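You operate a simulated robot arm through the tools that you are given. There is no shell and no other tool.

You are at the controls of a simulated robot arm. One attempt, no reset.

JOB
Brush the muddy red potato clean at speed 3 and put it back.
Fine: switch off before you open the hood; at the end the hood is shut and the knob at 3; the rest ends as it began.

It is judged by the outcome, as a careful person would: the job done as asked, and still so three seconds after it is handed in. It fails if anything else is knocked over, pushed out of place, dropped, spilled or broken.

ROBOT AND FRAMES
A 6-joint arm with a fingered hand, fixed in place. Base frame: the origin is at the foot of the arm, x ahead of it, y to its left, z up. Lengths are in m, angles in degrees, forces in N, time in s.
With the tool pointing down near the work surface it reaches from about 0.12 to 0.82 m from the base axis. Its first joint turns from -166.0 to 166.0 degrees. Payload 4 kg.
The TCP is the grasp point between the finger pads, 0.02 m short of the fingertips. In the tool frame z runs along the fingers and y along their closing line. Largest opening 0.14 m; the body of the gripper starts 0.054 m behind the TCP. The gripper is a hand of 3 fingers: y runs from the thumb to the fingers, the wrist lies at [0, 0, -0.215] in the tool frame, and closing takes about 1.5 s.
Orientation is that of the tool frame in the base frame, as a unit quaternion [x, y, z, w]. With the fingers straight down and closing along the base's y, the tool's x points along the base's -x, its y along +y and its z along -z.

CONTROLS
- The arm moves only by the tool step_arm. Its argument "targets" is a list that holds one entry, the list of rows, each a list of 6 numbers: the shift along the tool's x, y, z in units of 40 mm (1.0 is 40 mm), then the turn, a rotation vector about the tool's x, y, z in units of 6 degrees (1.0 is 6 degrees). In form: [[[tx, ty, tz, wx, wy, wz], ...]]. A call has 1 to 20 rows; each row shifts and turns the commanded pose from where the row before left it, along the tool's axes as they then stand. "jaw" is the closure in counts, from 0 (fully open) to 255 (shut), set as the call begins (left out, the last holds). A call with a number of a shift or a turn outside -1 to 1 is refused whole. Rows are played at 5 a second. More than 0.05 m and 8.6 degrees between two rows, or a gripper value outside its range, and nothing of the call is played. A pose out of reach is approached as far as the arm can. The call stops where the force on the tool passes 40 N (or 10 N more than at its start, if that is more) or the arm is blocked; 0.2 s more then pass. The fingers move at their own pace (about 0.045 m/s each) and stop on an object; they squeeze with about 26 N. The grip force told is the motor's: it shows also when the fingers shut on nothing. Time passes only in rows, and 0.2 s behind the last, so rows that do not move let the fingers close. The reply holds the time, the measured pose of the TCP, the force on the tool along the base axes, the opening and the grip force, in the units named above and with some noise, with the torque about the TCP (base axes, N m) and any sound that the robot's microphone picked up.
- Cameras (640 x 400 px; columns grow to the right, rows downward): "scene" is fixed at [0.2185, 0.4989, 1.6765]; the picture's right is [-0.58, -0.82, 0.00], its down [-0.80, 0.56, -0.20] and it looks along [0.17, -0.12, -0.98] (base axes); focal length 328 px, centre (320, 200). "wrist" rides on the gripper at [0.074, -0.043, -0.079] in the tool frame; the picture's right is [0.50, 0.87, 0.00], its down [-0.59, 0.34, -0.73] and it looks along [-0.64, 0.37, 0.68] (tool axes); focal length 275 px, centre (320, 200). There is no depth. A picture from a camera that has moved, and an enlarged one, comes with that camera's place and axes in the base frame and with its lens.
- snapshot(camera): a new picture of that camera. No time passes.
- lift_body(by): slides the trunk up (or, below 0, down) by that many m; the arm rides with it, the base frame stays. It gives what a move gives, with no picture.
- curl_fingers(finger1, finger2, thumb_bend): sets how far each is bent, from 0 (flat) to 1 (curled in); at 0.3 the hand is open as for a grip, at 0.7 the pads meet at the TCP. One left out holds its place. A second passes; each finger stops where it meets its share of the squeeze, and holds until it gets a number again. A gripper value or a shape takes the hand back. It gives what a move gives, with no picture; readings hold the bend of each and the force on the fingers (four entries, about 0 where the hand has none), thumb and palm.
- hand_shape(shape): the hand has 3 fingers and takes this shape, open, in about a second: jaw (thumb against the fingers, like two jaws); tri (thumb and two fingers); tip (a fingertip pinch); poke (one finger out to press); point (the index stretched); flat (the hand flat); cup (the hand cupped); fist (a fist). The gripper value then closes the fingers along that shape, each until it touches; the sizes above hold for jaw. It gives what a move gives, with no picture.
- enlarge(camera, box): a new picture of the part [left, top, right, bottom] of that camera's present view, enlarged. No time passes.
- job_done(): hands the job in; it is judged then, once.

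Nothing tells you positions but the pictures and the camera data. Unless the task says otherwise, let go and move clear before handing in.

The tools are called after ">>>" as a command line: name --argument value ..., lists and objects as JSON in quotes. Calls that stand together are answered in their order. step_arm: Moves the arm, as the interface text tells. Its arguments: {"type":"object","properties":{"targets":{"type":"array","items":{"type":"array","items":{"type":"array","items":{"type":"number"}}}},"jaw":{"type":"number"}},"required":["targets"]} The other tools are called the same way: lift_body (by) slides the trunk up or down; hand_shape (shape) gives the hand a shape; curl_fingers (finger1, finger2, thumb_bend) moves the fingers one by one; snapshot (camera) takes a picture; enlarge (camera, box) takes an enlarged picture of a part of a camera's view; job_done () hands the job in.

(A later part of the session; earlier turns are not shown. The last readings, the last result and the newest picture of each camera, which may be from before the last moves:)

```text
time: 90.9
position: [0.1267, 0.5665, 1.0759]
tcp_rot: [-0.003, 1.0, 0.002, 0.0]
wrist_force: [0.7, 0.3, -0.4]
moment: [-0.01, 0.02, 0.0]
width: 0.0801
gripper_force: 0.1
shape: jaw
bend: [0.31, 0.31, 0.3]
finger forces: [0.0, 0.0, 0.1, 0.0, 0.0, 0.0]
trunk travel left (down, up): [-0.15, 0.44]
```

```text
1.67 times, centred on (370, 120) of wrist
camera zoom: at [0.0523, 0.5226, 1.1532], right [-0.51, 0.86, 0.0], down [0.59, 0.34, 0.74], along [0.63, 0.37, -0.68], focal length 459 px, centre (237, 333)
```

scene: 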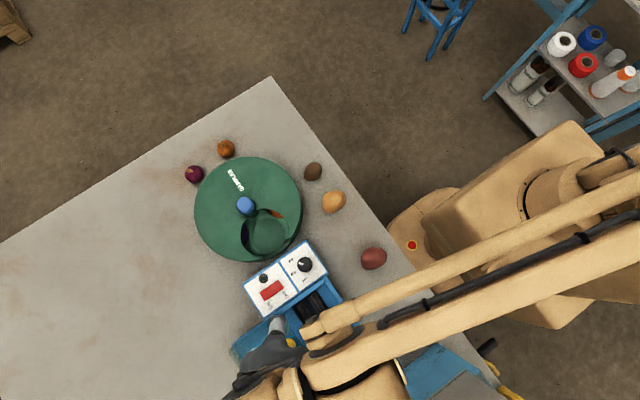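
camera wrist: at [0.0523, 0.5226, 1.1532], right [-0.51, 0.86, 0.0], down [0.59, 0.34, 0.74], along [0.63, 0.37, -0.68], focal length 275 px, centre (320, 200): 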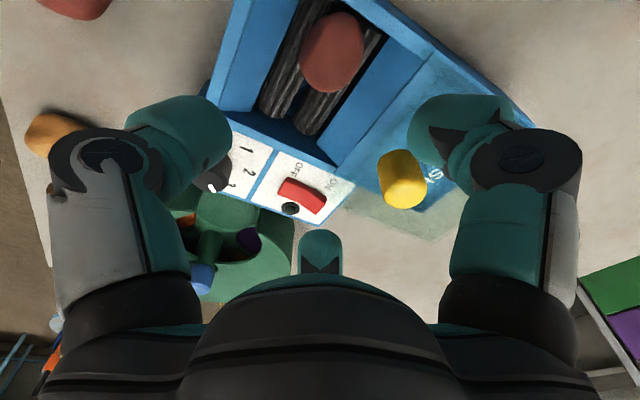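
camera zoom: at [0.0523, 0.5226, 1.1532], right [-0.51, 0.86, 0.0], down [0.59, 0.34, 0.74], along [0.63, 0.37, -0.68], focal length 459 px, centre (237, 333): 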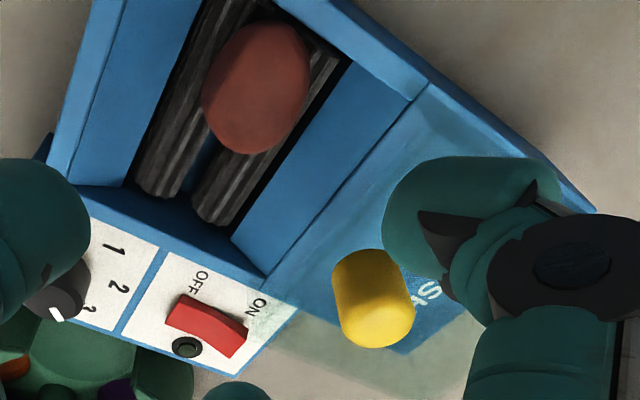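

From here the potato centre is (0.1085, 0.563), with about 7 mm between it and the wall. I'll descend with the tips just above the rim (TCP z≈0.983) and partially close, so the digit on that side nudges it toward the middle.

>>> step_arm --targets '[[[0.0, -0.19, 0.6, 0, 0, 0], [0, 0, 0.6, 0, 0, 0], [0, 0, 0.6, 0, 0, 0], [0, 0, 0.3, 0, 0, 0], [0, 0, 0.15, 0, 0, 0]]]'

>>> snapshot --camera "wrist"

```text
time: 92.1
position: [0.1274, 0.5574, 0.9856]
tcp_rot: [-0.002, 1.0, 0.002, 0.0]
wrist_force: [0.9, -0.4, -0.6]
moment: [-0.01, 0.01, -0.02]
width: 0.0801
gripper_force: 0.0
shape: jaw
bend: [0.31, 0.31, 0.3]
finger forces: [0.1, 0.0, 0.0, 0.0, 0.0, 0.0]
trunk travel left (down, up): [-0.15, 0.44]
```

```text
taken
camera wrist: at [0.0535, 0.5145, 1.0633], right [-0.51, 0.86, 0.0], down [0.59, 0.34, 0.74], along [0.63, 0.37, -0.68], focal length 275 px, centre (320, 200)
```

wrist: 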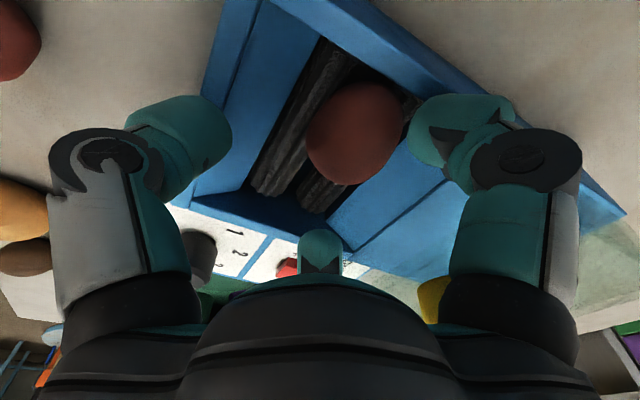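

>>> step_arm --targets '[[[0, 0, 0, 0, 0, 0], [0, 0, 0, 0, 0, 0], [0, 0, 0, 0, 0, 0], [0, 0, 0, 0, 0, 0]]]' --jaw 150

>>> snapshot --camera "wrist"

```text
time: 93.1
position: [0.1278, 0.5572, 0.9863]
tcp_rot: [-0.002, 1.0, 0.001, -0.001]
wrist_force: [-0.6, 0.2, 2.4]
moment: [0.02, 0.07, -0.04]
width: 0.0586
gripper_force: 0.0
shape: jaw
bend: [0.37, 0.38, 0.37]
finger forces: [2.2, 0.0, 0.0, 0.0, 0.0, 0.1]
trunk travel left (down, up): [-0.15, 0.44]
```

```text
taken
camera wrist: at [0.0534, 0.5146, 1.0635], right [-0.51, 0.86, 0.0], down [0.59, 0.34, 0.74], along [0.63, 0.37, -0.68], focal length 275 px, centre (320, 200)
```

wrist: 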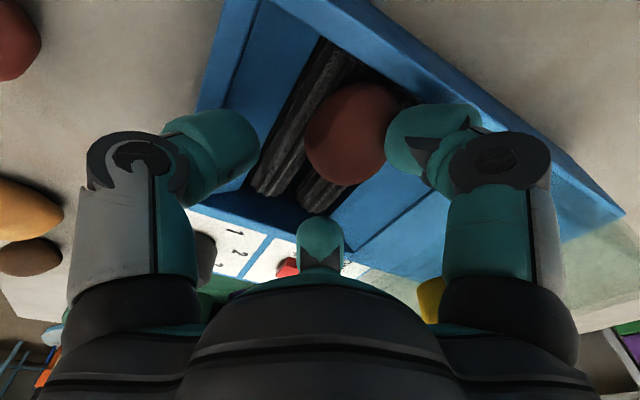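

>>> step_arm --targets '[[[0, 0, 0, 0, 0, 0], [0, 0, 0, 0, 0, 0], [0, 0, 0, 0, 0, 0], [0, 0, 0, 0, 0, 0]]]' --jaw 168

>>> snapshot --camera "wrist"

```text
time: 94.1
position: [0.1289, 0.5574, 0.9858]
tcp_rot: [-0.003, 1.0, 0.002, 0.0]
wrist_force: [-0.6, 0.4, 0.4]
moment: [0.01, -0.01, -0.01]
width: 0.0484
gripper_force: 0.1
shape: jaw
bend: [0.41, 0.41, 0.4]
finger forces: [0.6, 0.1, 0.1, 0.1, 0.1, 0.1]
trunk travel left (down, up): [-0.15, 0.44]
```

```text
taken
camera wrist: at [0.0535, 0.5146, 1.0634], right [-0.51, 0.86, 0.0], down [0.59, 0.34, 0.74], along [0.63, 0.37, -0.68], focal length 275 px, centre (320, 200)
```

wrist: 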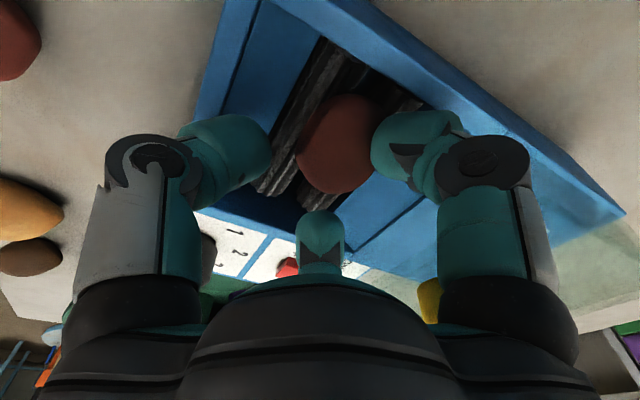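

It's working; the potato has moved to x≈0.115. I'll nudge a bit more.

>>> step_arm --targets '[[[0, 0, 0, 0, 0, 0], [0, 0, 0, 0, 0, 0], [0, 0, 0, 0, 0, 0]]]' --jaw 180

>>> snapshot --camera "wrist"

```text
time: 94.9
position: [0.1286, 0.5575, 0.9855]
tcp_rot: [-0.004, 1.0, 0.001, 0.0]
wrist_force: [-2.9, 2.7, 4.1]
moment: [0.1, 0.21, -0.03]
width: 0.0422
gripper_force: 0.1
shape: jaw
bend: [0.42, 0.43, 0.43]
finger forces: [5.1, 0.0, 0.1, 0.1, 0.0, 0.0]
trunk travel left (down, up): [-0.15, 0.44]
```

```text
taken
camera wrist: at [0.0531, 0.5146, 1.0635], right [-0.51, 0.86, 0.0], down [0.58, 0.34, 0.74], along [0.63, 0.37, -0.68], focal length 275 px, centre (320, 200)
```

wrist: 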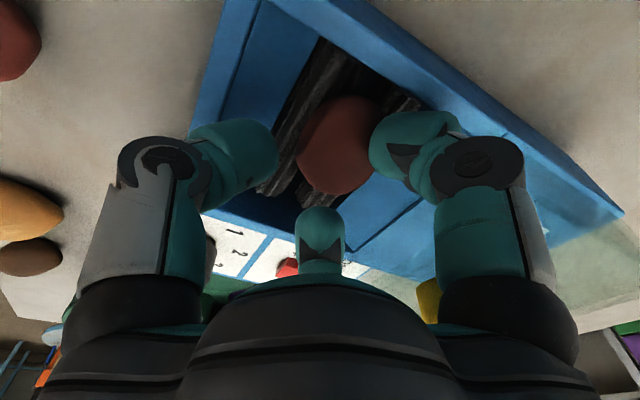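

>>> step_arm --targets '[[[0, 0, -0.1, 0, 0, 0], [0, 0, 0, 0, 0, 0], [0, 0, 0, 0, 0, 0], [0, 0, 0, 0, 0, 0]]]' --jaw 125

>>> enlarge --camera "wrist" --box '[180, 0, 560, 240]'

```text
time: 95.9
position: [0.1289, 0.5576, 0.989]
tcp_rot: [-0.002, 1.0, 0.003, 0.001]
wrist_force: [1.2, 0.0, -0.7]
moment: [-0.02, 0.01, -0.03]
width: 0.0712
gripper_force: 0.0
shape: jaw
bend: [0.34, 0.34, 0.33]
finger forces: [0.0, 0.0, 0.0, 0.0, 0.1, 0.1]
trunk travel left (down, up): [-0.15, 0.44]
```

```text
1.67 times, centred on (370, 120) of wrist
camera zoom: at [0.0538, 0.5151, 1.0676], right [-0.51, 0.86, 0.0], down [0.59, 0.34, 0.74], along [0.63, 0.37, -0.68], focal length 459 px, centre (237, 333)
```

zoom: 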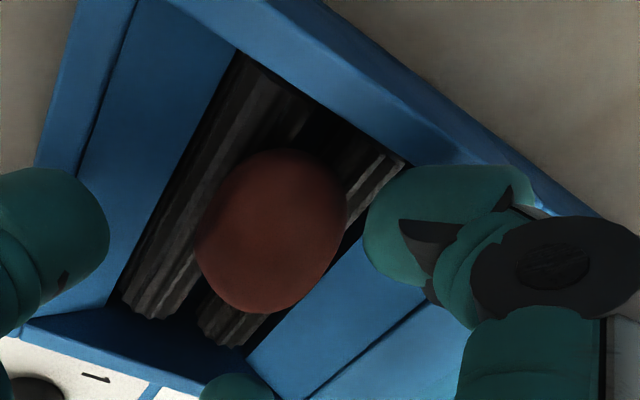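

The potato is now at (0.116, 0.562), clear of the wall. I'll set the opening, shift slightly and lower to grip height.

>>> step_arm --targets '[[[0.1, 0.05, 0, 0, 0, 0], [0, 0, 0, 0, 0, 0], [0, 0, 0.15, 0, 0, 0], [0, 0, 0.15, 0, 0, 0], [0, 0, 0.1, 0, 0, 0]]]' --jaw 142

>>> enlarge --camera "wrist" --box '[180, 0, 560, 240]'

```text
time: 97.1
position: [0.1259, 0.5599, 0.9744]
tcp_rot: [-0.002, 1.0, 0.002, 0.001]
wrist_force: [1.4, 0.6, 3.0]
moment: [0.01, 0.07, -0.05]
width: 0.062
gripper_force: 0.2
shape: jaw
bend: [0.37, 0.36, 0.35]
finger forces: [2.7, 0.0, 0.1, 0.0, 0.7, 0.0]
trunk travel left (down, up): [-0.15, 0.44]
```

```text
1.67 times, centred on (370, 120) of wrist
camera zoom: at [0.0511, 0.5172, 1.0518], right [-0.5, 0.86, 0.0], down [0.59, 0.34, 0.74], along [0.63, 0.37, -0.68], focal length 459 px, centre (237, 333)
```

zoom: 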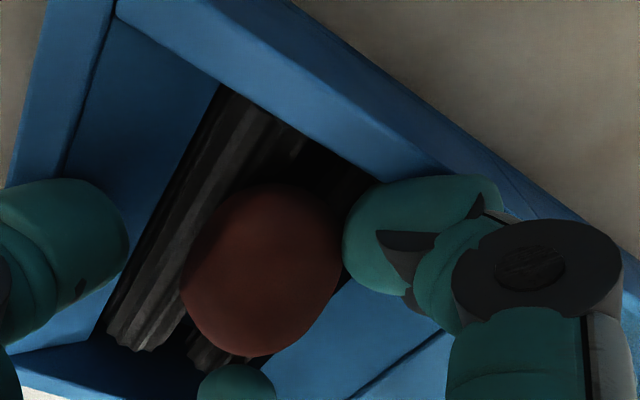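

>>> step_arm --targets '[[[0, 0, 0, 0, 0, 0], [0, 0, 0, 0, 0, 0], [0, 0, 0, 0, 0, 0]]]' --jaw 162

>>> step_arm --targets '[[[0, 0, 0.06, 0, 0, 0], [0, 0, 0.06, 0, 0, 0]]]'

>>> enlarge --camera "wrist" --box '[180, 0, 560, 240]'

```text
time: 97.9
position: [0.1249, 0.5604, 0.9726]
tcp_rot: [-0.003, 1.0, 0.002, 0.0]
wrist_force: [-0.4, 0.9, 1.2]
moment: [0.02, 0.06, -0.01]
width: 0.0325
gripper_force: 25.8
shape: jaw
bend: [0.39, 0.5, 0.51]
finger forces: [17.4, 21.5, 0.1, 0.0, 23.7, 0.0]
trunk travel left (down, up): [-0.15, 0.44]
```

```text
time: 98.5
position: [0.1257, 0.5599, 0.9713]
tcp_rot: [-0.004, 1.0, 0.004, 0.001]
wrist_force: [1.1, 5.6, 28.5]
moment: [0.29, 0.36, -0.19]
width: 0.0331
gripper_force: 26.3
shape: jaw
bend: [0.38, 0.5, 0.51]
finger forces: [30.8, 27.3, 0.0, 0.1, 29.4, 0.0]
trunk travel left (down, up): [-0.15, 0.44]
stopped in row 2: the force on the tool passed its limit at 46 N (the readings are from after the stop); the commanded pose is now the measured one
```

```text
1.67 times, centred on (370, 120) of wrist
camera zoom: at [0.0508, 0.5166, 1.0501], right [-0.5, 0.86, 0.01], down [0.58, 0.34, 0.74], along [0.64, 0.38, -0.67], focal length 459 px, centre (237, 333)
```

zoom: 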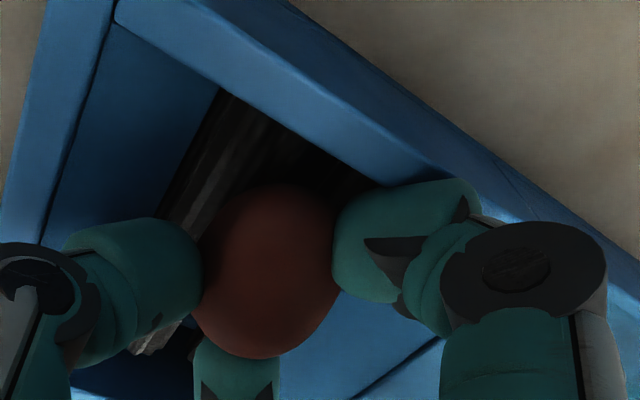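

The potato is already gripped by all three digits. I'll firm up the grip, lift slowly and check it holds.

>>> step_arm --targets '[[[0, 0, -0.05, 0, 0, 0], [0, 0, 0, 0, 0, 0], [0, 0, 0, 0, 0, 0]]]' --jaw 225

>>> step_arm --targets '[[[0, 0, -0.1, 0, 0, 0], [0, 0, -0.15, 0, 0, 0], [0, 0, -0.15, 0, 0, 0]]]'

>>> enlarge --camera "wrist" --box '[180, 0, 560, 240]'

```text
time: 99.3
position: [0.1262, 0.5599, 0.9716]
tcp_rot: [-0.003, 1.0, 0.002, 0.0]
wrist_force: [2.9, 2.6, 6.6]
moment: [0.11, 0.03, -0.04]
width: 0.0344
gripper_force: 26.0
shape: jaw
bend: [0.39, 0.98, 0.5]
finger forces: [21.2, 22.7, 0.0, 0.0, 22.5, 0.0]
trunk travel left (down, up): [-0.15, 0.44]
```

```text
time: 100.1
position: [0.1257, 0.56, 0.9878]
tcp_rot: [-0.003, 1.0, 0.003, 0.0]
wrist_force: [0.0, 0.6, -0.6]
moment: [-0.03, -0.01, -0.03]
width: 0.0342
gripper_force: 26.0
shape: jaw
bend: [0.39, 0.98, 0.5]
finger forces: [17.7, 20.7, 0.1, 0.0, 22.5, 0.1]
trunk travel left (down, up): [-0.15, 0.44]
```

```text
1.67 times, centred on (370, 120) of wrist
camera zoom: at [0.0512, 0.5177, 1.0661], right [-0.5, 0.86, 0.0], down [0.59, 0.34, 0.74], along [0.63, 0.37, -0.68], focal length 459 px, centre (237, 333)
```

zoom: 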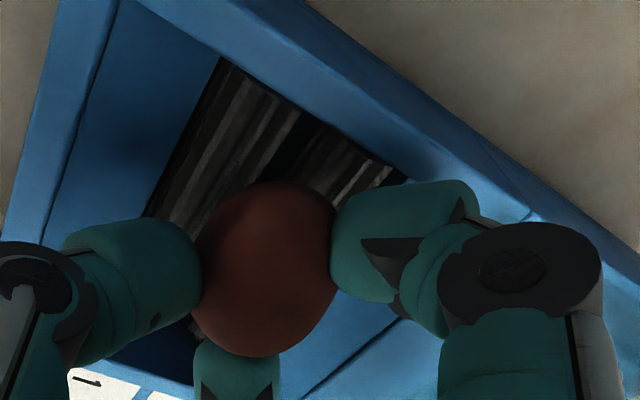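

The potato is coming up with the hand. I'll continue lifting.

>>> step_arm --targets '[[[0, 0, -0.4, 0, 0, 0], [0, 0, -0.5, 0, 0, 0], [0, 0, -0.6, 0, 0, 0], [0, 0, -0.6, 0, 0, 0], [0, 0, -0.6, 0, 0, 0], [0, 0, 0, 0, 0, 0]]]'

>>> snapshot --camera "wrist"

>>> enlarge --camera "wrist" --box '[240, 100, 400, 240]'

>>> snapshot --camera "scene"

```text
time: 101.5
position: [0.126, 0.559, 1.096]
tcp_rot: [-0.002, 1.0, 0.004, -0.001]
wrist_force: [-0.2, -0.2, -0.1]
moment: [-0.02, 0.03, 0.0]
width: 0.0337
gripper_force: 25.3
shape: jaw
bend: [0.39, 0.98, 0.5]
finger forces: [17.6, 21.0, 0.0, 0.0, 22.2, 0.1]
trunk travel left (down, up): [-0.15, 0.44]
```

```text
taken
camera wrist: at [0.051, 0.5165, 1.1738], right [-0.5, 0.86, 0.0], down [0.59, 0.34, 0.74], along [0.63, 0.37, -0.68], focal length 275 px, centre (320, 200)
```

wrist: 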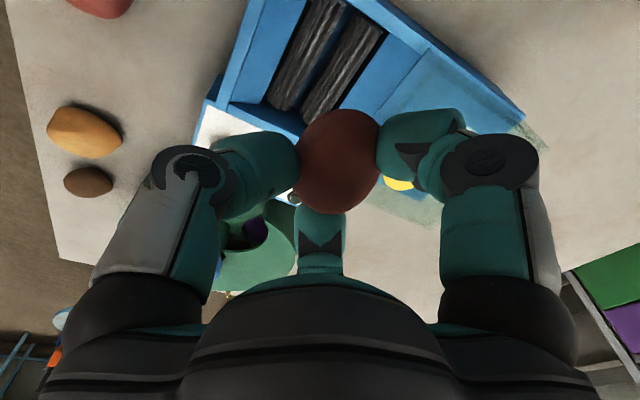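

```text
2.86 times, centred on (320, 170) of wrist
camera zoom: at [0.051, 0.5165, 1.1738], right [-0.5, 0.86, 0.0], down [0.59, 0.34, 0.74], along [0.63, 0.37, -0.68], focal length 786 px, centre (320, 286)
```

zoom: 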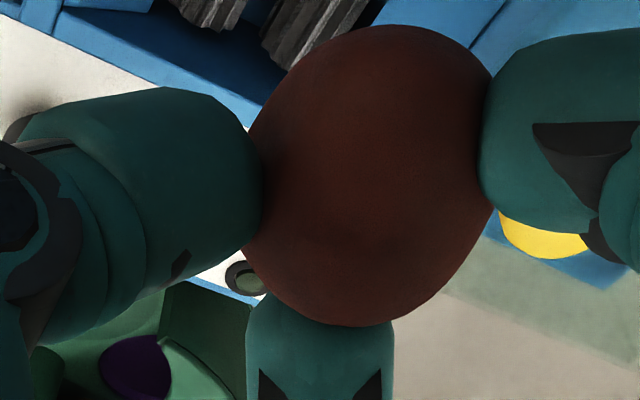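

```text
taken
```

scene: 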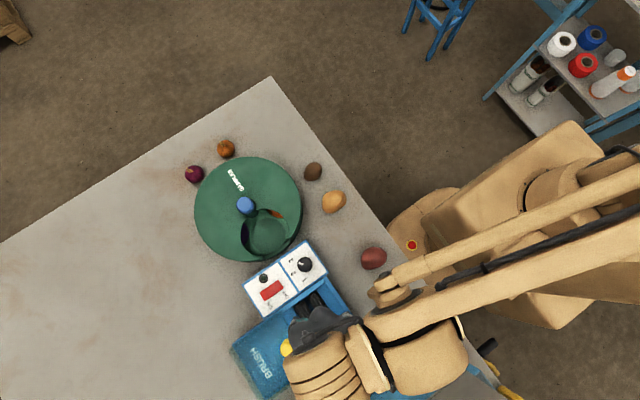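

The potato is firmly held and clean. In the grip it sits about 13 mm to the −x side of the TCP. To set it back between its neighbours with good finger clearance, I'll carry it over its spot and turn the hand to about φ=−75°, which also brings its long axis back near its original direction.

>>> step_arm --targets '[[[-0.449, -0.675, 0, 0, 0, 0], [-0.449, -0.675, 0, 0, 0, 0], [-0.449, -0.675, 0, 0, 0, 0], [-0.449, -0.675, 0, 0, 0, 0], [-0.449, -0.675, 0, 0, 0, 0], [-0.449, -0.675, 0, 0, 0, 0], [-0.449, -0.675, 0, 0, 0, 0], [0, 0, 0, 0, 0, 0]]]'

>>> step_arm --targets '[[[0, 0, 0, 0, 0, 0.9], [0, 0, 0, 0, 0, 0.9], [0, 0, 0, 0, 0, 0.9], [0, 0, 0, 0, 0, 0.9], [0, 0, 0, 0, 0, 0.9], [0, 0, 0, 0, 0, 0.9], [0, 0, 0, 0, 0, 0.9], [0, 0, 0, 0, 0, 0.9], [0, 0, 0, 0, 0, 0.9], [0, 0, 0, 0, 0, 0.9], [0, 0, 0, 0, 0, 0.9], [0, 0, 0, 0, 0, 0.9], [0, 0, 0, 0, 0, 0.9], [0, 0, 0, 0, 0, 0.8], [0, 0, 0, 0, 0, 0], [0, 0, 0, 0, 0, 0]]]'

>>> snapshot --camera "wrist"

>>> snapshot --camera "scene"

```text
time: 103.3
position: [0.2517, 0.3698, 1.0968]
tcp_rot: [-0.002, 1.0, 0.002, -0.001]
wrist_force: [0.6, 0.4, 0.2]
moment: [0.01, -0.01, -0.03]
width: 0.034
gripper_force: 26.1
shape: jaw
bend: [0.39, 0.98, 0.5]
finger forces: [17.7, 20.9, 0.1, 0.0, 22.0, 0.0]
trunk travel left (down, up): [-0.15, 0.44]
```

```text
time: 106.7
position: [0.2536, 0.3726, 1.0955]
tcp_rot: [0.606, 0.795, 0.002, -0.002]
wrist_force: [1.2, 0.5, -0.6]
moment: [-0.01, 0.0, 0.0]
width: 0.0342
gripper_force: 25.9
shape: jaw
bend: [0.39, 0.98, 0.5]
finger forces: [17.6, 21.0, 0.0, 0.0, 21.9, 0.0]
trunk travel left (down, up): [-0.15, 0.44]
```

```text
taken
camera wrist: at [0.1915, 0.432, 1.1744], right [0.7, 0.71, 0.0], down [0.48, -0.48, 0.73], along [0.52, -0.51, -0.68], focal length 275 px, centre (320, 200)
```

wrist: 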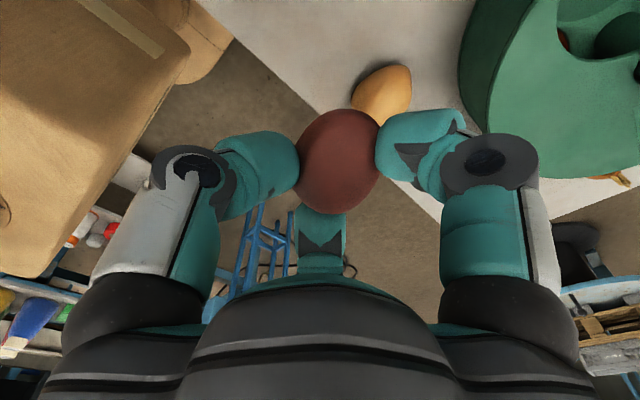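

```text
taken
```

scene: 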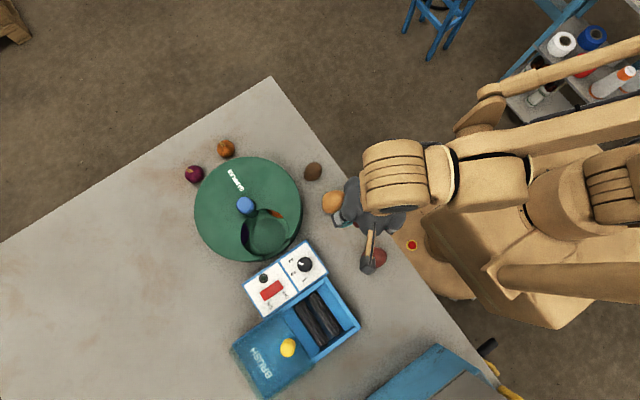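

The hand is at φ≈−75° with the potato above its original spot, estimated (0.2507, 0.3847). I'll lower in stages.

>>> step_arm --targets '[[[0.0, 0.0, 0.65, 0, 0, 0], [-0.03, -0.03, 0.65, 0, 0, 0], [0, 0, 0.65, 0, 0, 0], [0, 0, 0.65, 0, 0, 0], [0, 0, 0.4, 0, 0, 0], [0, 0, 0, 0, 0, 0]]]'

>>> snapshot --camera "wrist"

>>> enlarge --camera "scene" --box '[295, 150, 425, 280]'

```text
time: 108.1
position: [0.2533, 0.3686, 0.9781]
tcp_rot: [0.606, 0.795, 0.003, -0.002]
wrist_force: [0.2, 0.1, -0.4]
moment: [-0.02, 0.01, 0.01]
width: 0.0342
gripper_force: 26.3
shape: jaw
bend: [0.39, 0.98, 0.5]
finger forces: [17.6, 20.9, 0.0, 0.1, 21.9, 0.1]
trunk travel left (down, up): [-0.15, 0.44]
```

```text
taken
camera wrist: at [0.1913, 0.4294, 1.0559], right [0.7, 0.71, 0.0], down [0.48, -0.48, 0.73], along [0.52, -0.51, -0.68], focal length 275 px, centre (320, 200)
```

wrist: 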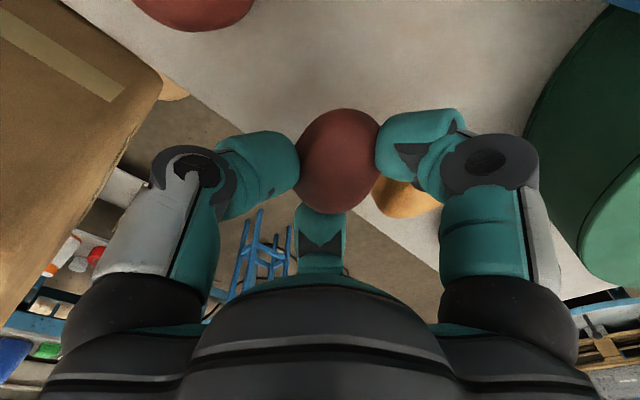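

```text
3.08 times, centred on (360, 215) of scene
camera zoom: at [0.2185, 0.4989, 1.6765], right [-0.58, -0.82, 0.0], down [-0.8, 0.56, -0.2], along [0.17, -0.12, -0.98], focal length 1010 px, centre (197, 154)
```

zoom: 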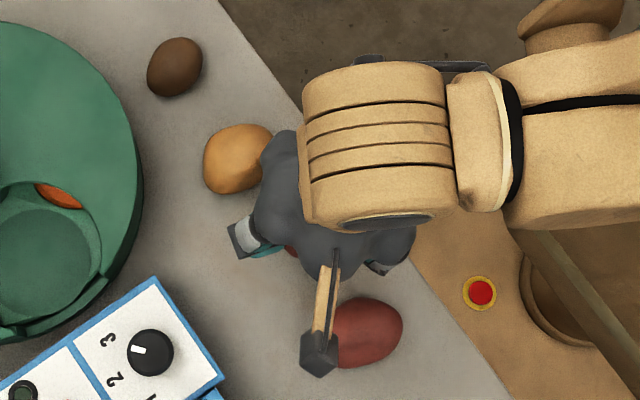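

>>> step_arm --targets '[[[0.03, 0, 0.3, 0, 0, 0], [0, 0, 0.25, 0, 0, 0], [0, 0, 0.2, 0, 0, 0]]]'

>>> snapshot --camera "wrist"

>>> enlarge --camera "scene" --box '[295, 150, 425, 280]'

```text
time: 108.9
position: [0.2524, 0.3716, 0.9455]
tcp_rot: [0.606, 0.795, 0.002, -0.002]
wrist_force: [-0.7, 0.4, -0.2]
moment: [0.03, 0.01, 0.02]
width: 0.0339
gripper_force: 25.9
shape: jaw
bend: [0.39, 0.98, 0.5]
finger forces: [17.7, 20.9, 0.0, 0.0, 21.8, 0.0]
trunk travel left (down, up): [-0.15, 0.44]
```

```text
taken
camera wrist: at [0.1902, 0.4314, 1.0255], right [0.7, 0.71, 0.0], down [0.48, -0.48, 0.73], along [0.52, -0.51, -0.68], focal length 275 px, centre (320, 200)
```

wrist: 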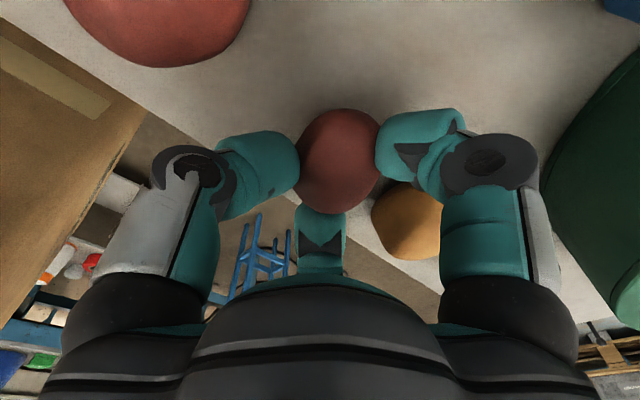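

```text
3.08 times, centred on (360, 215) of scene
camera zoom: at [0.2185, 0.4989, 1.6765], right [-0.58, -0.82, 0.0], down [-0.8, 0.56, -0.2], along [0.17, -0.12, -0.98], focal length 1010 px, centre (197, 154)
```

zoom: 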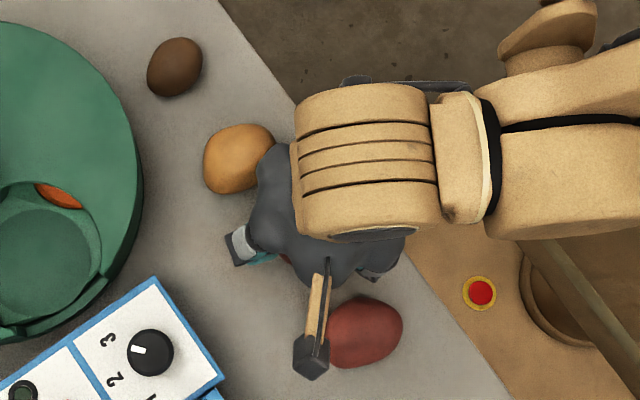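

Clear on all sides. I'll make the final approach in 2 mm steps until contact.

>>> step_arm --targets '[[[0, 0, 0.08, 0, 0, 0], [0, 0, 0.08, 0, 0, 0], [0, 0, 0.05, 0, 0, 0]]]'

```text
time: 109.7
position: [0.2535, 0.3714, 0.9372]
tcp_rot: [0.607, 0.795, 0.002, 0.0]
wrist_force: [0.1, -0.7, 0.1]
moment: [0.0, -0.03, -0.01]
width: 0.0341
gripper_force: 26.4
shape: jaw
bend: [0.39, 0.98, 0.5]
finger forces: [17.6, 20.9, 0.0, 0.1, 21.8, 0.0]
trunk travel left (down, up): [-0.15, 0.44]
```

>>> step_arm --targets '[[[0, 0, 0.04, 0, 0, 0], [0, 0, 0.04, 0, 0, 0]]]'

```text
time: 110.3
position: [0.2514, 0.3718, 0.9348]
tcp_rot: [0.606, 0.795, 0.004, 0.0]
wrist_force: [3.3, 1.6, 34.8]
moment: [0.13, -0.3, 0.0]
width: 0.0347
gripper_force: 26.1
shape: jaw
bend: [0.39, 0.99, 0.5]
finger forces: [26.1, 35.8, 0.1, 0.0, 28.8, 0.0]
trunk travel left (down, up): [-0.15, 0.44]
```

Contact is firm. I'll relieve it by a millimetre, then open gently.

>>> step_arm --targets '[[[0, 0, -0.025, 0, 0, 0], [0, 0, 0, 0, 0, 0]]]'

>>> step_arm --targets '[[[0, 0, 0, 0, 0, 0], [0, 0, 0, 0, 0, 0], [0, 0, 0, 0, 0, 0], [0, 0, 0, 0, 0, 0], [0, 0, 0, 0, 0, 0]]]' --jaw 135

>>> snapshot --camera "wrist"

```text
time: 110.9
position: [0.2518, 0.3708, 0.9344]
tcp_rot: [0.607, 0.795, 0.002, -0.001]
wrist_force: [4.4, -1.5, 20.4]
moment: [0.05, -0.26, -0.01]
width: 0.0346
gripper_force: 25.7
shape: jaw
bend: [0.39, 0.99, 0.5]
finger forces: [23.9, 33.0, 0.0, 0.0, 25.7, 0.0]
trunk travel left (down, up): [-0.15, 0.44]
```

```text
time: 112.1
position: [0.2512, 0.3716, 0.9347]
tcp_rot: [0.606, 0.796, 0.002, -0.001]
wrist_force: [-0.7, -0.2, -0.3]
moment: [-0.02, -0.03, 0.01]
width: 0.0655
gripper_force: 0.1
shape: jaw
bend: [0.35, 0.35, 0.34]
finger forces: [0.0, 0.0, 0.1, 0.1, 0.0, 0.1]
trunk travel left (down, up): [-0.15, 0.44]
```

```text
taken
camera wrist: at [0.1893, 0.4326, 1.0136], right [0.7, 0.71, 0.0], down [0.48, -0.48, 0.73], along [0.52, -0.51, -0.68], focal length 275 px, centre (320, 200)
```

wrist: 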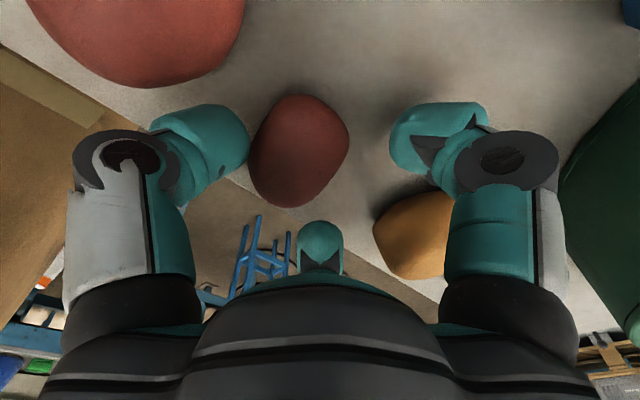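

The potato is down, but it rolled slightly toward −x as it was released. I'll rise and measure where it ended up.

>>> step_arm --targets '[[[0, 0, -0.4, 0, 0, 0], [0, 0, -0.6, 0, 0, 0], [0, 0, -0.7, 0, 0, 0], [0, 0, -0.7, 0, 0, 0], [0.0, 0, -0.6, 0, 0, 0]]]'

>>> snapshot --camera "wrist"

>>> enlarge --camera "scene" --box '[295, 150, 425, 280]'

```text
time: 113.3
position: [0.252, 0.3729, 1.0528]
tcp_rot: [0.606, 0.795, 0.002, -0.001]
wrist_force: [-0.4, 0.7, -0.9]
moment: [-0.02, 0.04, 0.0]
width: 0.0657
gripper_force: 0.1
shape: jaw
bend: [0.35, 0.35, 0.34]
finger forces: [0.1, 0.0, 0.1, 0.1, 0.0, 0.0]
trunk travel left (down, up): [-0.15, 0.44]
```

```text
taken
camera wrist: at [0.1908, 0.4327, 1.1315], right [0.7, 0.71, 0.0], down [0.48, -0.48, 0.73], along [0.52, -0.51, -0.68], focal length 275 px, centre (320, 200)
```

wrist: 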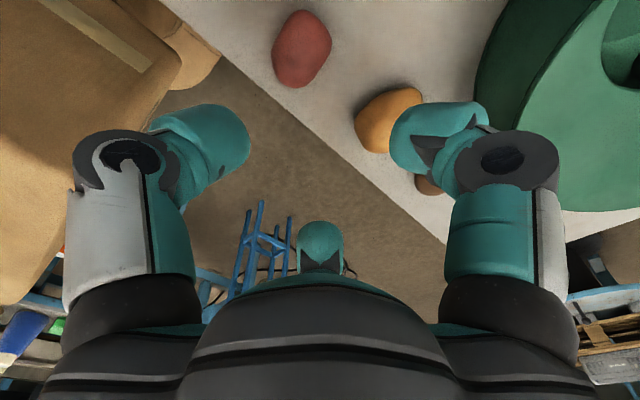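

```text
3.08 times, centred on (360, 215) of scene
camera zoom: at [0.2185, 0.4989, 1.6765], right [-0.58, -0.82, 0.0], down [-0.8, 0.56, -0.2], along [0.17, -0.12, -0.98], focal length 1010 px, centre (197, 154)
```

zoom: 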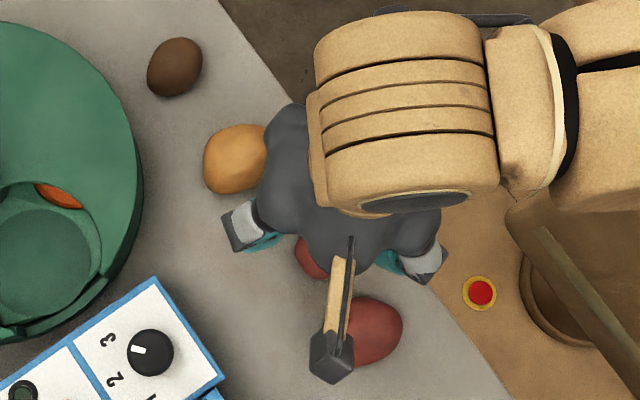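

It settled at about (0.234, 0.374), roughly 15 mm off its original spot at (0.2495, 0.3835). I'll regrip it at φ≈−65°, which keeps the knuckles clear of the neighbours, and shift it back.

>>> step_arm --targets '[[[0, 0, 0, 0, 0, -0.85], [0, 0, 0, 0, 0, -0.82], [0.22, -0.38, 0.3, 0, 0, 0], [0, 0, 0.5, 0, 0, 0], [0, 0, 0.4, 0, 0, 0], [0, 0, 0, 0, 0, 0]]]'

>>> snapshot --camera "wrist"

>>> enlarge --camera "scene" --box '[295, 150, 425, 280]'

```text
time: 114.7
position: [0.2462, 0.3681, 1.0053]
tcp_rot: [0.547, 0.837, 0.002, -0.001]
wrist_force: [-0.3, -0.5, 0.3]
moment: [0.0, -0.02, -0.01]
width: 0.0659
gripper_force: 0.0
shape: jaw
bend: [0.35, 0.35, 0.34]
finger forces: [0.0, 0.1, 0.0, 0.0, 0.0, 0.0]
trunk travel left (down, up): [-0.15, 0.44]
```

```text
taken
camera wrist: at [0.1764, 0.4188, 1.0842], right [0.59, 0.81, 0.01], down [0.55, -0.41, 0.73], along [0.59, -0.43, -0.68], focal length 275 px, centre (320, 200)
```

wrist: 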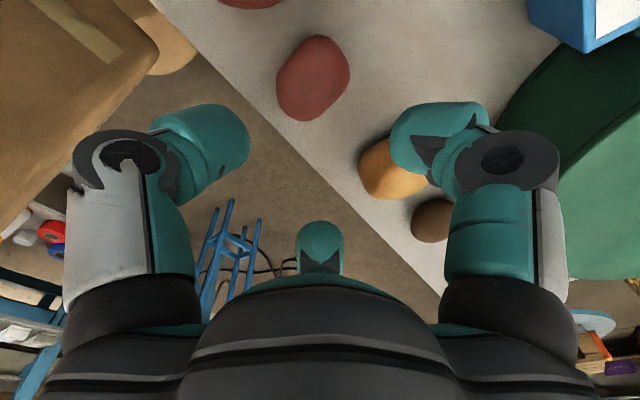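

```text
3.08 times, centred on (360, 215) of scene
camera zoom: at [0.2185, 0.4989, 1.6765], right [-0.58, -0.82, 0.0], down [-0.8, 0.56, -0.2], along [0.17, -0.12, -0.98], focal length 1010 px, centre (197, 154)
```

zoom: 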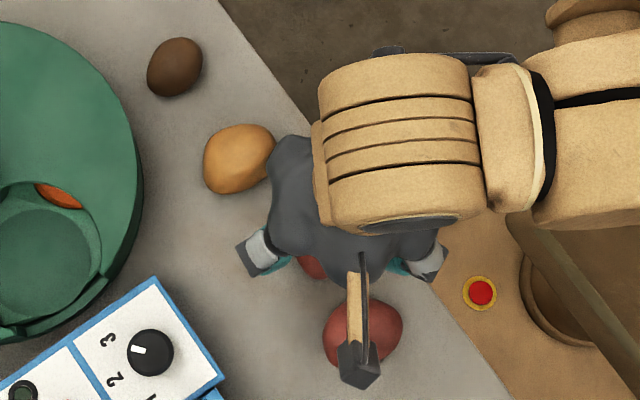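

>>> step_arm --targets '[[[0, 0, 0, 0, 0, 0], [0, 0, 0, 0, 0, 0]]]'

>>> snapshot --camera "wrist"

```text
time: 115.3
position: [0.2417, 0.3696, 1.0063]
tcp_rot: [0.542, 0.84, 0.003, -0.001]
wrist_force: [-0.1, -0.9, -0.4]
moment: [0.02, 0.02, 0.03]
width: 0.0657
gripper_force: 0.1
shape: jaw
bend: [0.35, 0.35, 0.34]
finger forces: [0.0, 0.0, 0.0, 0.0, 0.1, 0.1]
trunk travel left (down, up): [-0.15, 0.44]
```

```text
taken
camera wrist: at [0.1709, 0.419, 1.085], right [0.58, 0.81, 0.0], down [0.55, -0.4, 0.73], along [0.6, -0.42, -0.68], focal length 275 px, centre (320, 200)
```

wrist: 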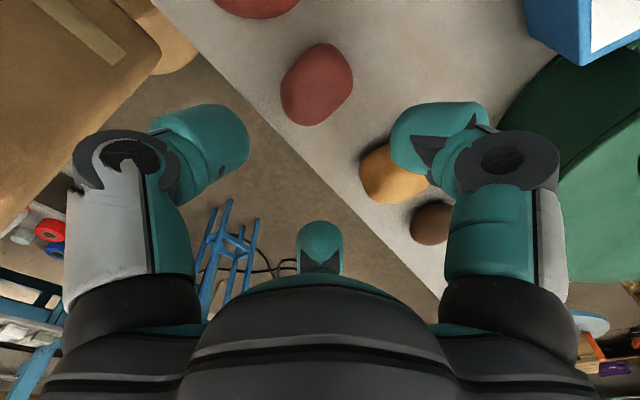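

>>> step_arm --targets '[[[0, 0, 0, 0, 0, 0], [0, 0, 0, 0, 0, 0], [0, 0, 0, 0, 0, 0], [0, 0, 0, 0, 0, 0]]]'

>>> snapshot --camera "wrist"

>>> snapshot --camera "scene"

```text
time: 116.3
position: [0.2367, 0.3729, 1.0061]
tcp_rot: [0.535, 0.845, 0.002, -0.001]
wrist_force: [0.6, -0.7, 0.1]
moment: [-0.02, -0.01, 0.0]
width: 0.0658
gripper_force: 0.0
shape: jaw
bend: [0.35, 0.35, 0.34]
finger forces: [0.0, 0.1, 0.1, 0.0, 0.0, 0.0]
trunk travel left (down, up): [-0.15, 0.44]
```

```text
taken
camera wrist: at [0.1646, 0.4224, 1.0845], right [0.57, 0.82, 0.0], down [0.56, -0.39, 0.73], along [0.6, -0.41, -0.68], focal length 275 px, centre (320, 200)
```

wrist: 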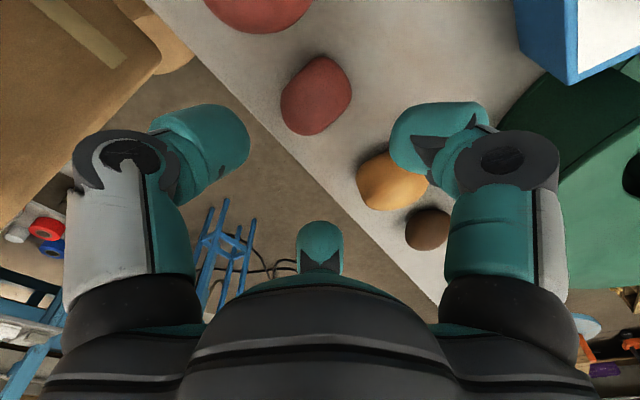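

```text
taken
```

scene: 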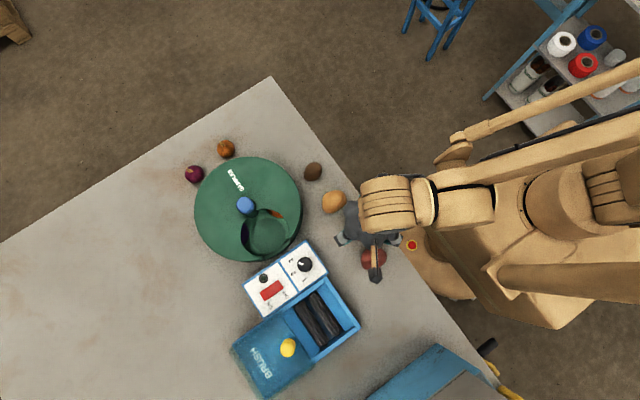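

The arm has now settled over the potato at φ≈−65°. I'll descend around it and check.

>>> step_arm --targets '[[[0.045, -0.035, 0.4, 0, 0, 0], [0, 0, 0.4, 0, 0, 0], [0, 0, 0.35, 0, 0, 0], [0, 0, 0.25, 0, 0, 0], [0, 0, 0, 0, 0, 0]]]' --jaw 135

>>> snapshot --camera "wrist"

>>> enlarge --camera "scene" --box '[295, 150, 425, 280]'

```text
time: 117.5
position: [0.2346, 0.3736, 0.9518]
tcp_rot: [0.535, 0.845, 0.003, 0.0]
wrist_force: [0.4, 0.6, -0.1]
moment: [0.02, -0.01, -0.05]
width: 0.0656
gripper_force: 0.2
shape: jaw
bend: [0.35, 0.35, 0.34]
finger forces: [0.0, 0.1, 0.1, 0.0, 0.0, 0.1]
trunk travel left (down, up): [-0.15, 0.44]
```

```text
taken
camera wrist: at [0.1631, 0.4218, 1.0294], right [0.57, 0.82, 0.0], down [0.56, -0.39, 0.73], along [0.6, -0.41, -0.68], focal length 275 px, centre (320, 200)
```

wrist: 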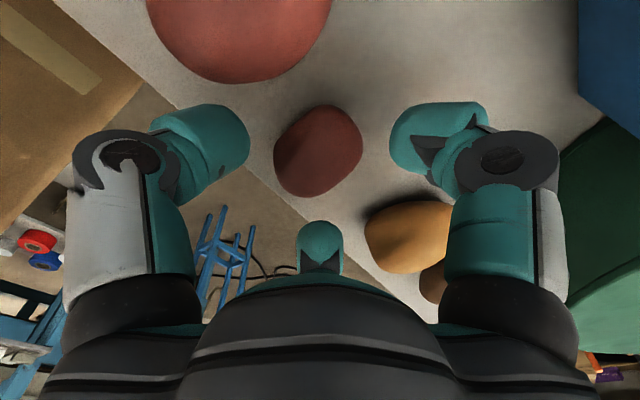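

```text
3.08 times, centred on (360, 215) of scene
camera zoom: at [0.2185, 0.4989, 1.6765], right [-0.58, -0.82, 0.0], down [-0.8, 0.56, -0.2], along [0.17, -0.12, -0.98], focal length 1010 px, centre (197, 154)
```

zoom: 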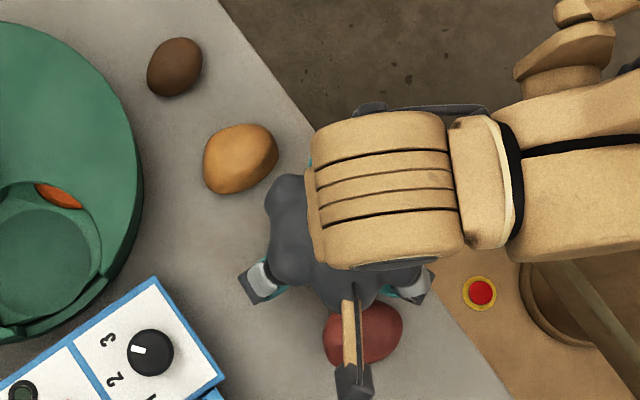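

>>> step_arm --targets '[[[0, 0, 0.2, 0, 0, 0], [0, 0, 0.15, 0, 0, 0], [0, 0, 0.1, 0, 0, 0]]]'

>>> snapshot --camera "wrist"

```text
time: 118.3
position: [0.2338, 0.375, 0.9314]
tcp_rot: [0.535, 0.845, 0.003, -0.001]
wrist_force: [0.1, 0.1, 0.1]
moment: [0.03, 0.03, -0.04]
width: 0.0657
gripper_force: 0.0
shape: jaw
bend: [0.35, 0.35, 0.34]
finger forces: [0.0, 0.0, 0.0, 0.0, 0.0, 0.0]
trunk travel left (down, up): [-0.15, 0.44]
```

```text
taken
camera wrist: at [0.1621, 0.4232, 1.0103], right [0.57, 0.82, 0.0], down [0.56, -0.39, 0.73], along [0.6, -0.41, -0.68], focal length 275 px, centre (320, 200)
```

wrist: 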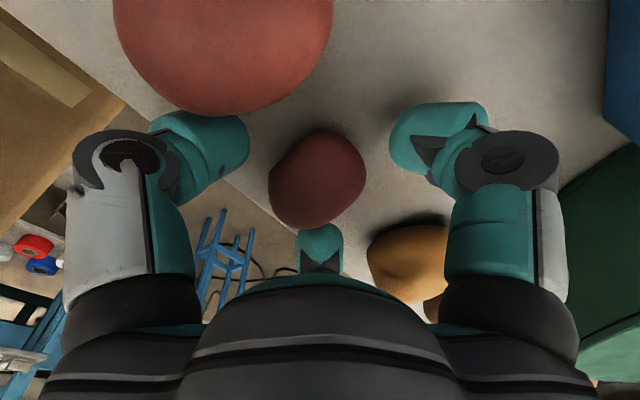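

No contact with anything. Closing on the potato now.

>>> step_arm --targets '[[[0, 0, 0, 0, 0, 0], [0, 0, 0, 0, 0, 0], [0, 0, 0, 0, 0, 0], [0, 0, 0, 0, 0, 0], [0, 0, 0, 0, 0, 0], [0, 0, 0, 0, 0, 0]]]' --jaw 215

>>> snapshot --camera "wrist"

```text
time: 119.7
position: [0.2339, 0.3742, 0.9325]
tcp_rot: [0.536, 0.844, 0.002, -0.001]
wrist_force: [1.2, 0.7, 0.2]
moment: [-0.05, 0.03, -0.02]
width: 0.0358
gripper_force: 26.1
shape: jaw
bend: [0.46, 0.46, 0.45]
finger forces: [20.0, 19.2, 0.0, 0.0, 20.6, 0.1]
trunk travel left (down, up): [-0.15, 0.44]
```

```text
taken
camera wrist: at [0.1622, 0.4231, 1.0104], right [0.57, 0.82, 0.0], down [0.56, -0.39, 0.73], along [0.6, -0.41, -0.68], focal length 275 px, centre (320, 200)
```

wrist: 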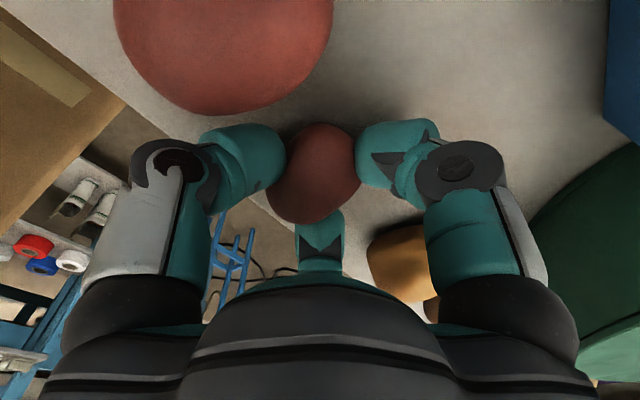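

A balanced grip, just like the first one. I'll lift 1 cm, shift back by (+17, +9) mm, and set it down.

>>> step_arm --targets '[[[0, 0, -0.25, 0, 0, 0], [0.01, 0.24, 0, 0, 0, 0], [0, 0.24, 0, 0, 0, 0], [0, 0, 0, 0, 0, 0], [0, 0, 0, 0, 0, 0]]]'

>>> snapshot --camera "wrist"

```text
time: 120.9
position: [0.2509, 0.3829, 0.9426]
tcp_rot: [0.536, 0.844, 0.003, -0.001]
wrist_force: [-0.2, -1.3, -0.9]
moment: [0.0, 0.02, 0.06]
width: 0.0357
gripper_force: 26.1
shape: jaw
bend: [0.46, 0.46, 0.45]
finger forces: [19.9, 19.1, 0.1, 0.0, 20.6, 0.0]
trunk travel left (down, up): [-0.15, 0.44]
```

```text
taken
camera wrist: at [0.1794, 0.4311, 1.0205], right [0.57, 0.82, 0.0], down [0.56, -0.39, 0.73], along [0.6, -0.41, -0.68], focal length 275 px, centre (320, 200)
```

wrist: 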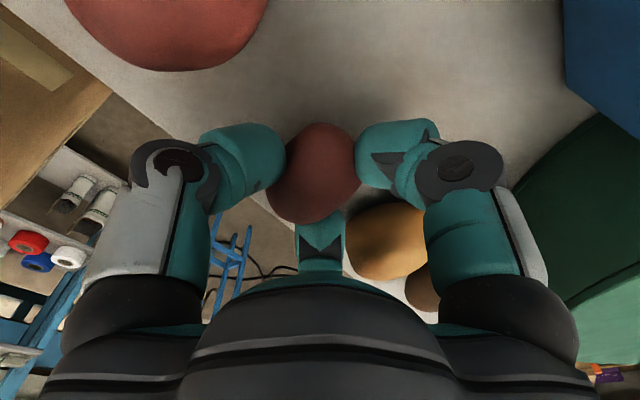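

>>> step_arm --targets '[[[0, 0.01, 0.12, 0, 0, 0], [0, 0, 0.08, 0, 0, 0], [0, 0, 0.02, 0, 0, 0]]]'

```text
time: 121.7
position: [0.2496, 0.3826, 0.9338]
tcp_rot: [0.535, 0.845, 0.002, -0.002]
wrist_force: [-0.7, -0.8, -0.6]
moment: [0.0, 0.02, -0.01]
width: 0.0357
gripper_force: 26.2
shape: jaw
bend: [0.46, 0.46, 0.45]
finger forces: [20.0, 19.1, 0.1, 0.0, 20.5, 0.0]
trunk travel left (down, up): [-0.15, 0.44]
```

>>> step_arm --targets '[[[0, 0, 0.02, 0, 0, 0], [0, 0, 0.02, 0, 0, 0]]]'

```text
time: 122.3
position: [0.2493, 0.3837, 0.932]
tcp_rot: [0.535, 0.845, 0.003, 0.0]
wrist_force: [-0.4, -0.5, 0.4]
moment: [-0.02, 0.0, 0.0]
width: 0.0359
gripper_force: 26.3
shape: jaw
bend: [0.46, 0.46, 0.45]
finger forces: [20.0, 19.1, 0.1, 0.0, 20.5, 0.0]
trunk travel left (down, up): [-0.15, 0.44]
```

>>> step_arm --targets '[[[0, 0, 0.02, 0, 0, 0], [0, 0, 0.015, 0, 0, 0]]]'

```text
time: 122.9
position: [0.2491, 0.3851, 0.9308]
tcp_rot: [0.535, 0.845, 0.002, -0.002]
wrist_force: [-0.7, 1.0, 13.9]
moment: [-0.14, 0.1, 0.03]
width: 0.0358
gripper_force: 25.8
shape: jaw
bend: [0.46, 0.46, 0.45]
finger forces: [22.4, 23.9, 0.0, 0.0, 27.4, 0.1]
trunk travel left (down, up): [-0.15, 0.44]
```

Contact at 14 N. Opening gently.

>>> step_arm --targets '[[[0, 0, 0, 0, 0, 0], [0, 0, 0, 0, 0, 0], [0, 0, 0, 0, 0, 0], [0, 0, 0, 0, 0, 0], [0, 0, 0, 0, 0, 0]]]' --jaw 138

>>> snapshot --camera "wrist"

```text
time: 124.1
position: [0.2497, 0.383, 0.9296]
tcp_rot: [0.535, 0.845, 0.002, -0.001]
wrist_force: [0.6, 0.6, -1.0]
moment: [-0.02, 0.02, 0.01]
width: 0.0643
gripper_force: 0.1
shape: jaw
bend: [0.36, 0.36, 0.35]
finger forces: [0.1, 0.0, 0.0, 0.1, 0.0, 0.0]
trunk travel left (down, up): [-0.15, 0.44]
```

```text
taken
camera wrist: at [0.1783, 0.4323, 1.0092], right [0.57, 0.82, 0.0], down [0.56, -0.39, 0.73], along [0.6, -0.41, -0.68], focal length 275 px, centre (320, 200)
```

wrist: 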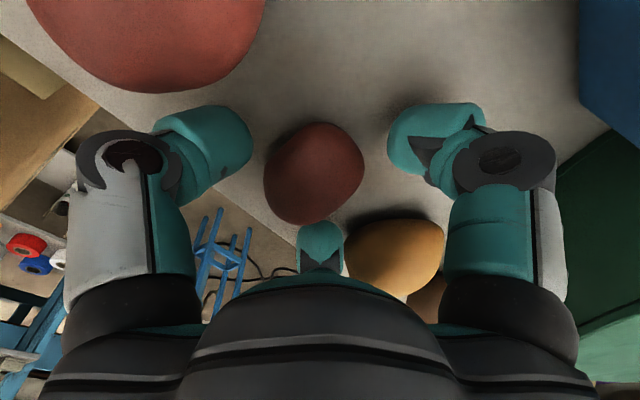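

The potato stayed put. I'll rise clear and then check it in the scene view.

>>> step_arm --targets '[[[0, 0, -0.4, 0, 0, 0], [0, 0, -0.6, 0, 0, 0], [0, 0, -0.8, 0, 0, 0], [0, 0, -0.8, 0, 0, 0], [0, 0, -0.8, 0, 0, 0], [0, 0, 0, 0, 0, 0]]]'

>>> snapshot --camera "wrist"

>>> enlarge --camera "scene" --box '[295, 150, 425, 280]'

```text
time: 125.5
position: [0.2517, 0.3838, 1.069]
tcp_rot: [0.534, 0.845, 0.002, -0.001]
wrist_force: [0.4, 0.0, -0.8]
moment: [0.04, -0.03, -0.01]
width: 0.0639
gripper_force: 0.1
shape: jaw
bend: [0.36, 0.36, 0.35]
finger forces: [0.0, 0.0, 0.0, 0.0, 0.0, 0.0]
trunk travel left (down, up): [-0.15, 0.44]
```

```text
taken
camera wrist: at [0.1803, 0.4332, 1.1469], right [0.57, 0.82, 0.0], down [0.56, -0.39, 0.73], along [0.6, -0.41, -0.68], focal length 275 px, centre (320, 200)
```

wrist: 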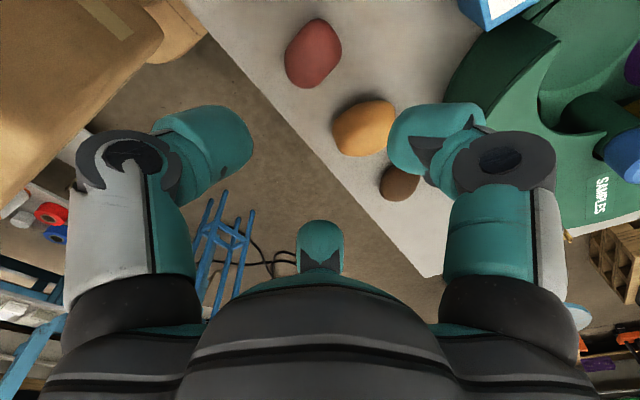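

```text
3.08 times, centred on (360, 215) of scene
camera zoom: at [0.2185, 0.4989, 1.6765], right [-0.58, -0.82, 0.0], down [-0.8, 0.56, -0.2], along [0.17, -0.12, -0.98], focal length 1010 px, centre (197, 154)
```

zoom: 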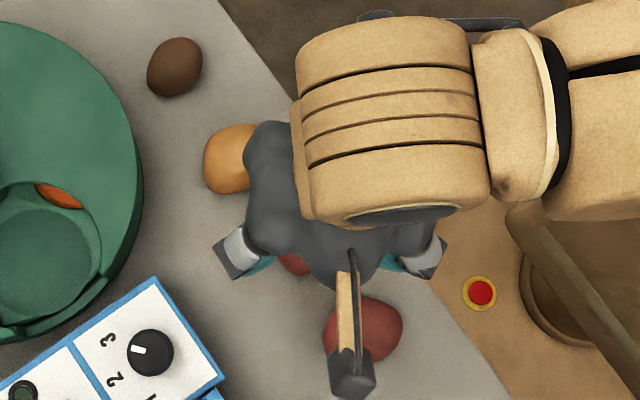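

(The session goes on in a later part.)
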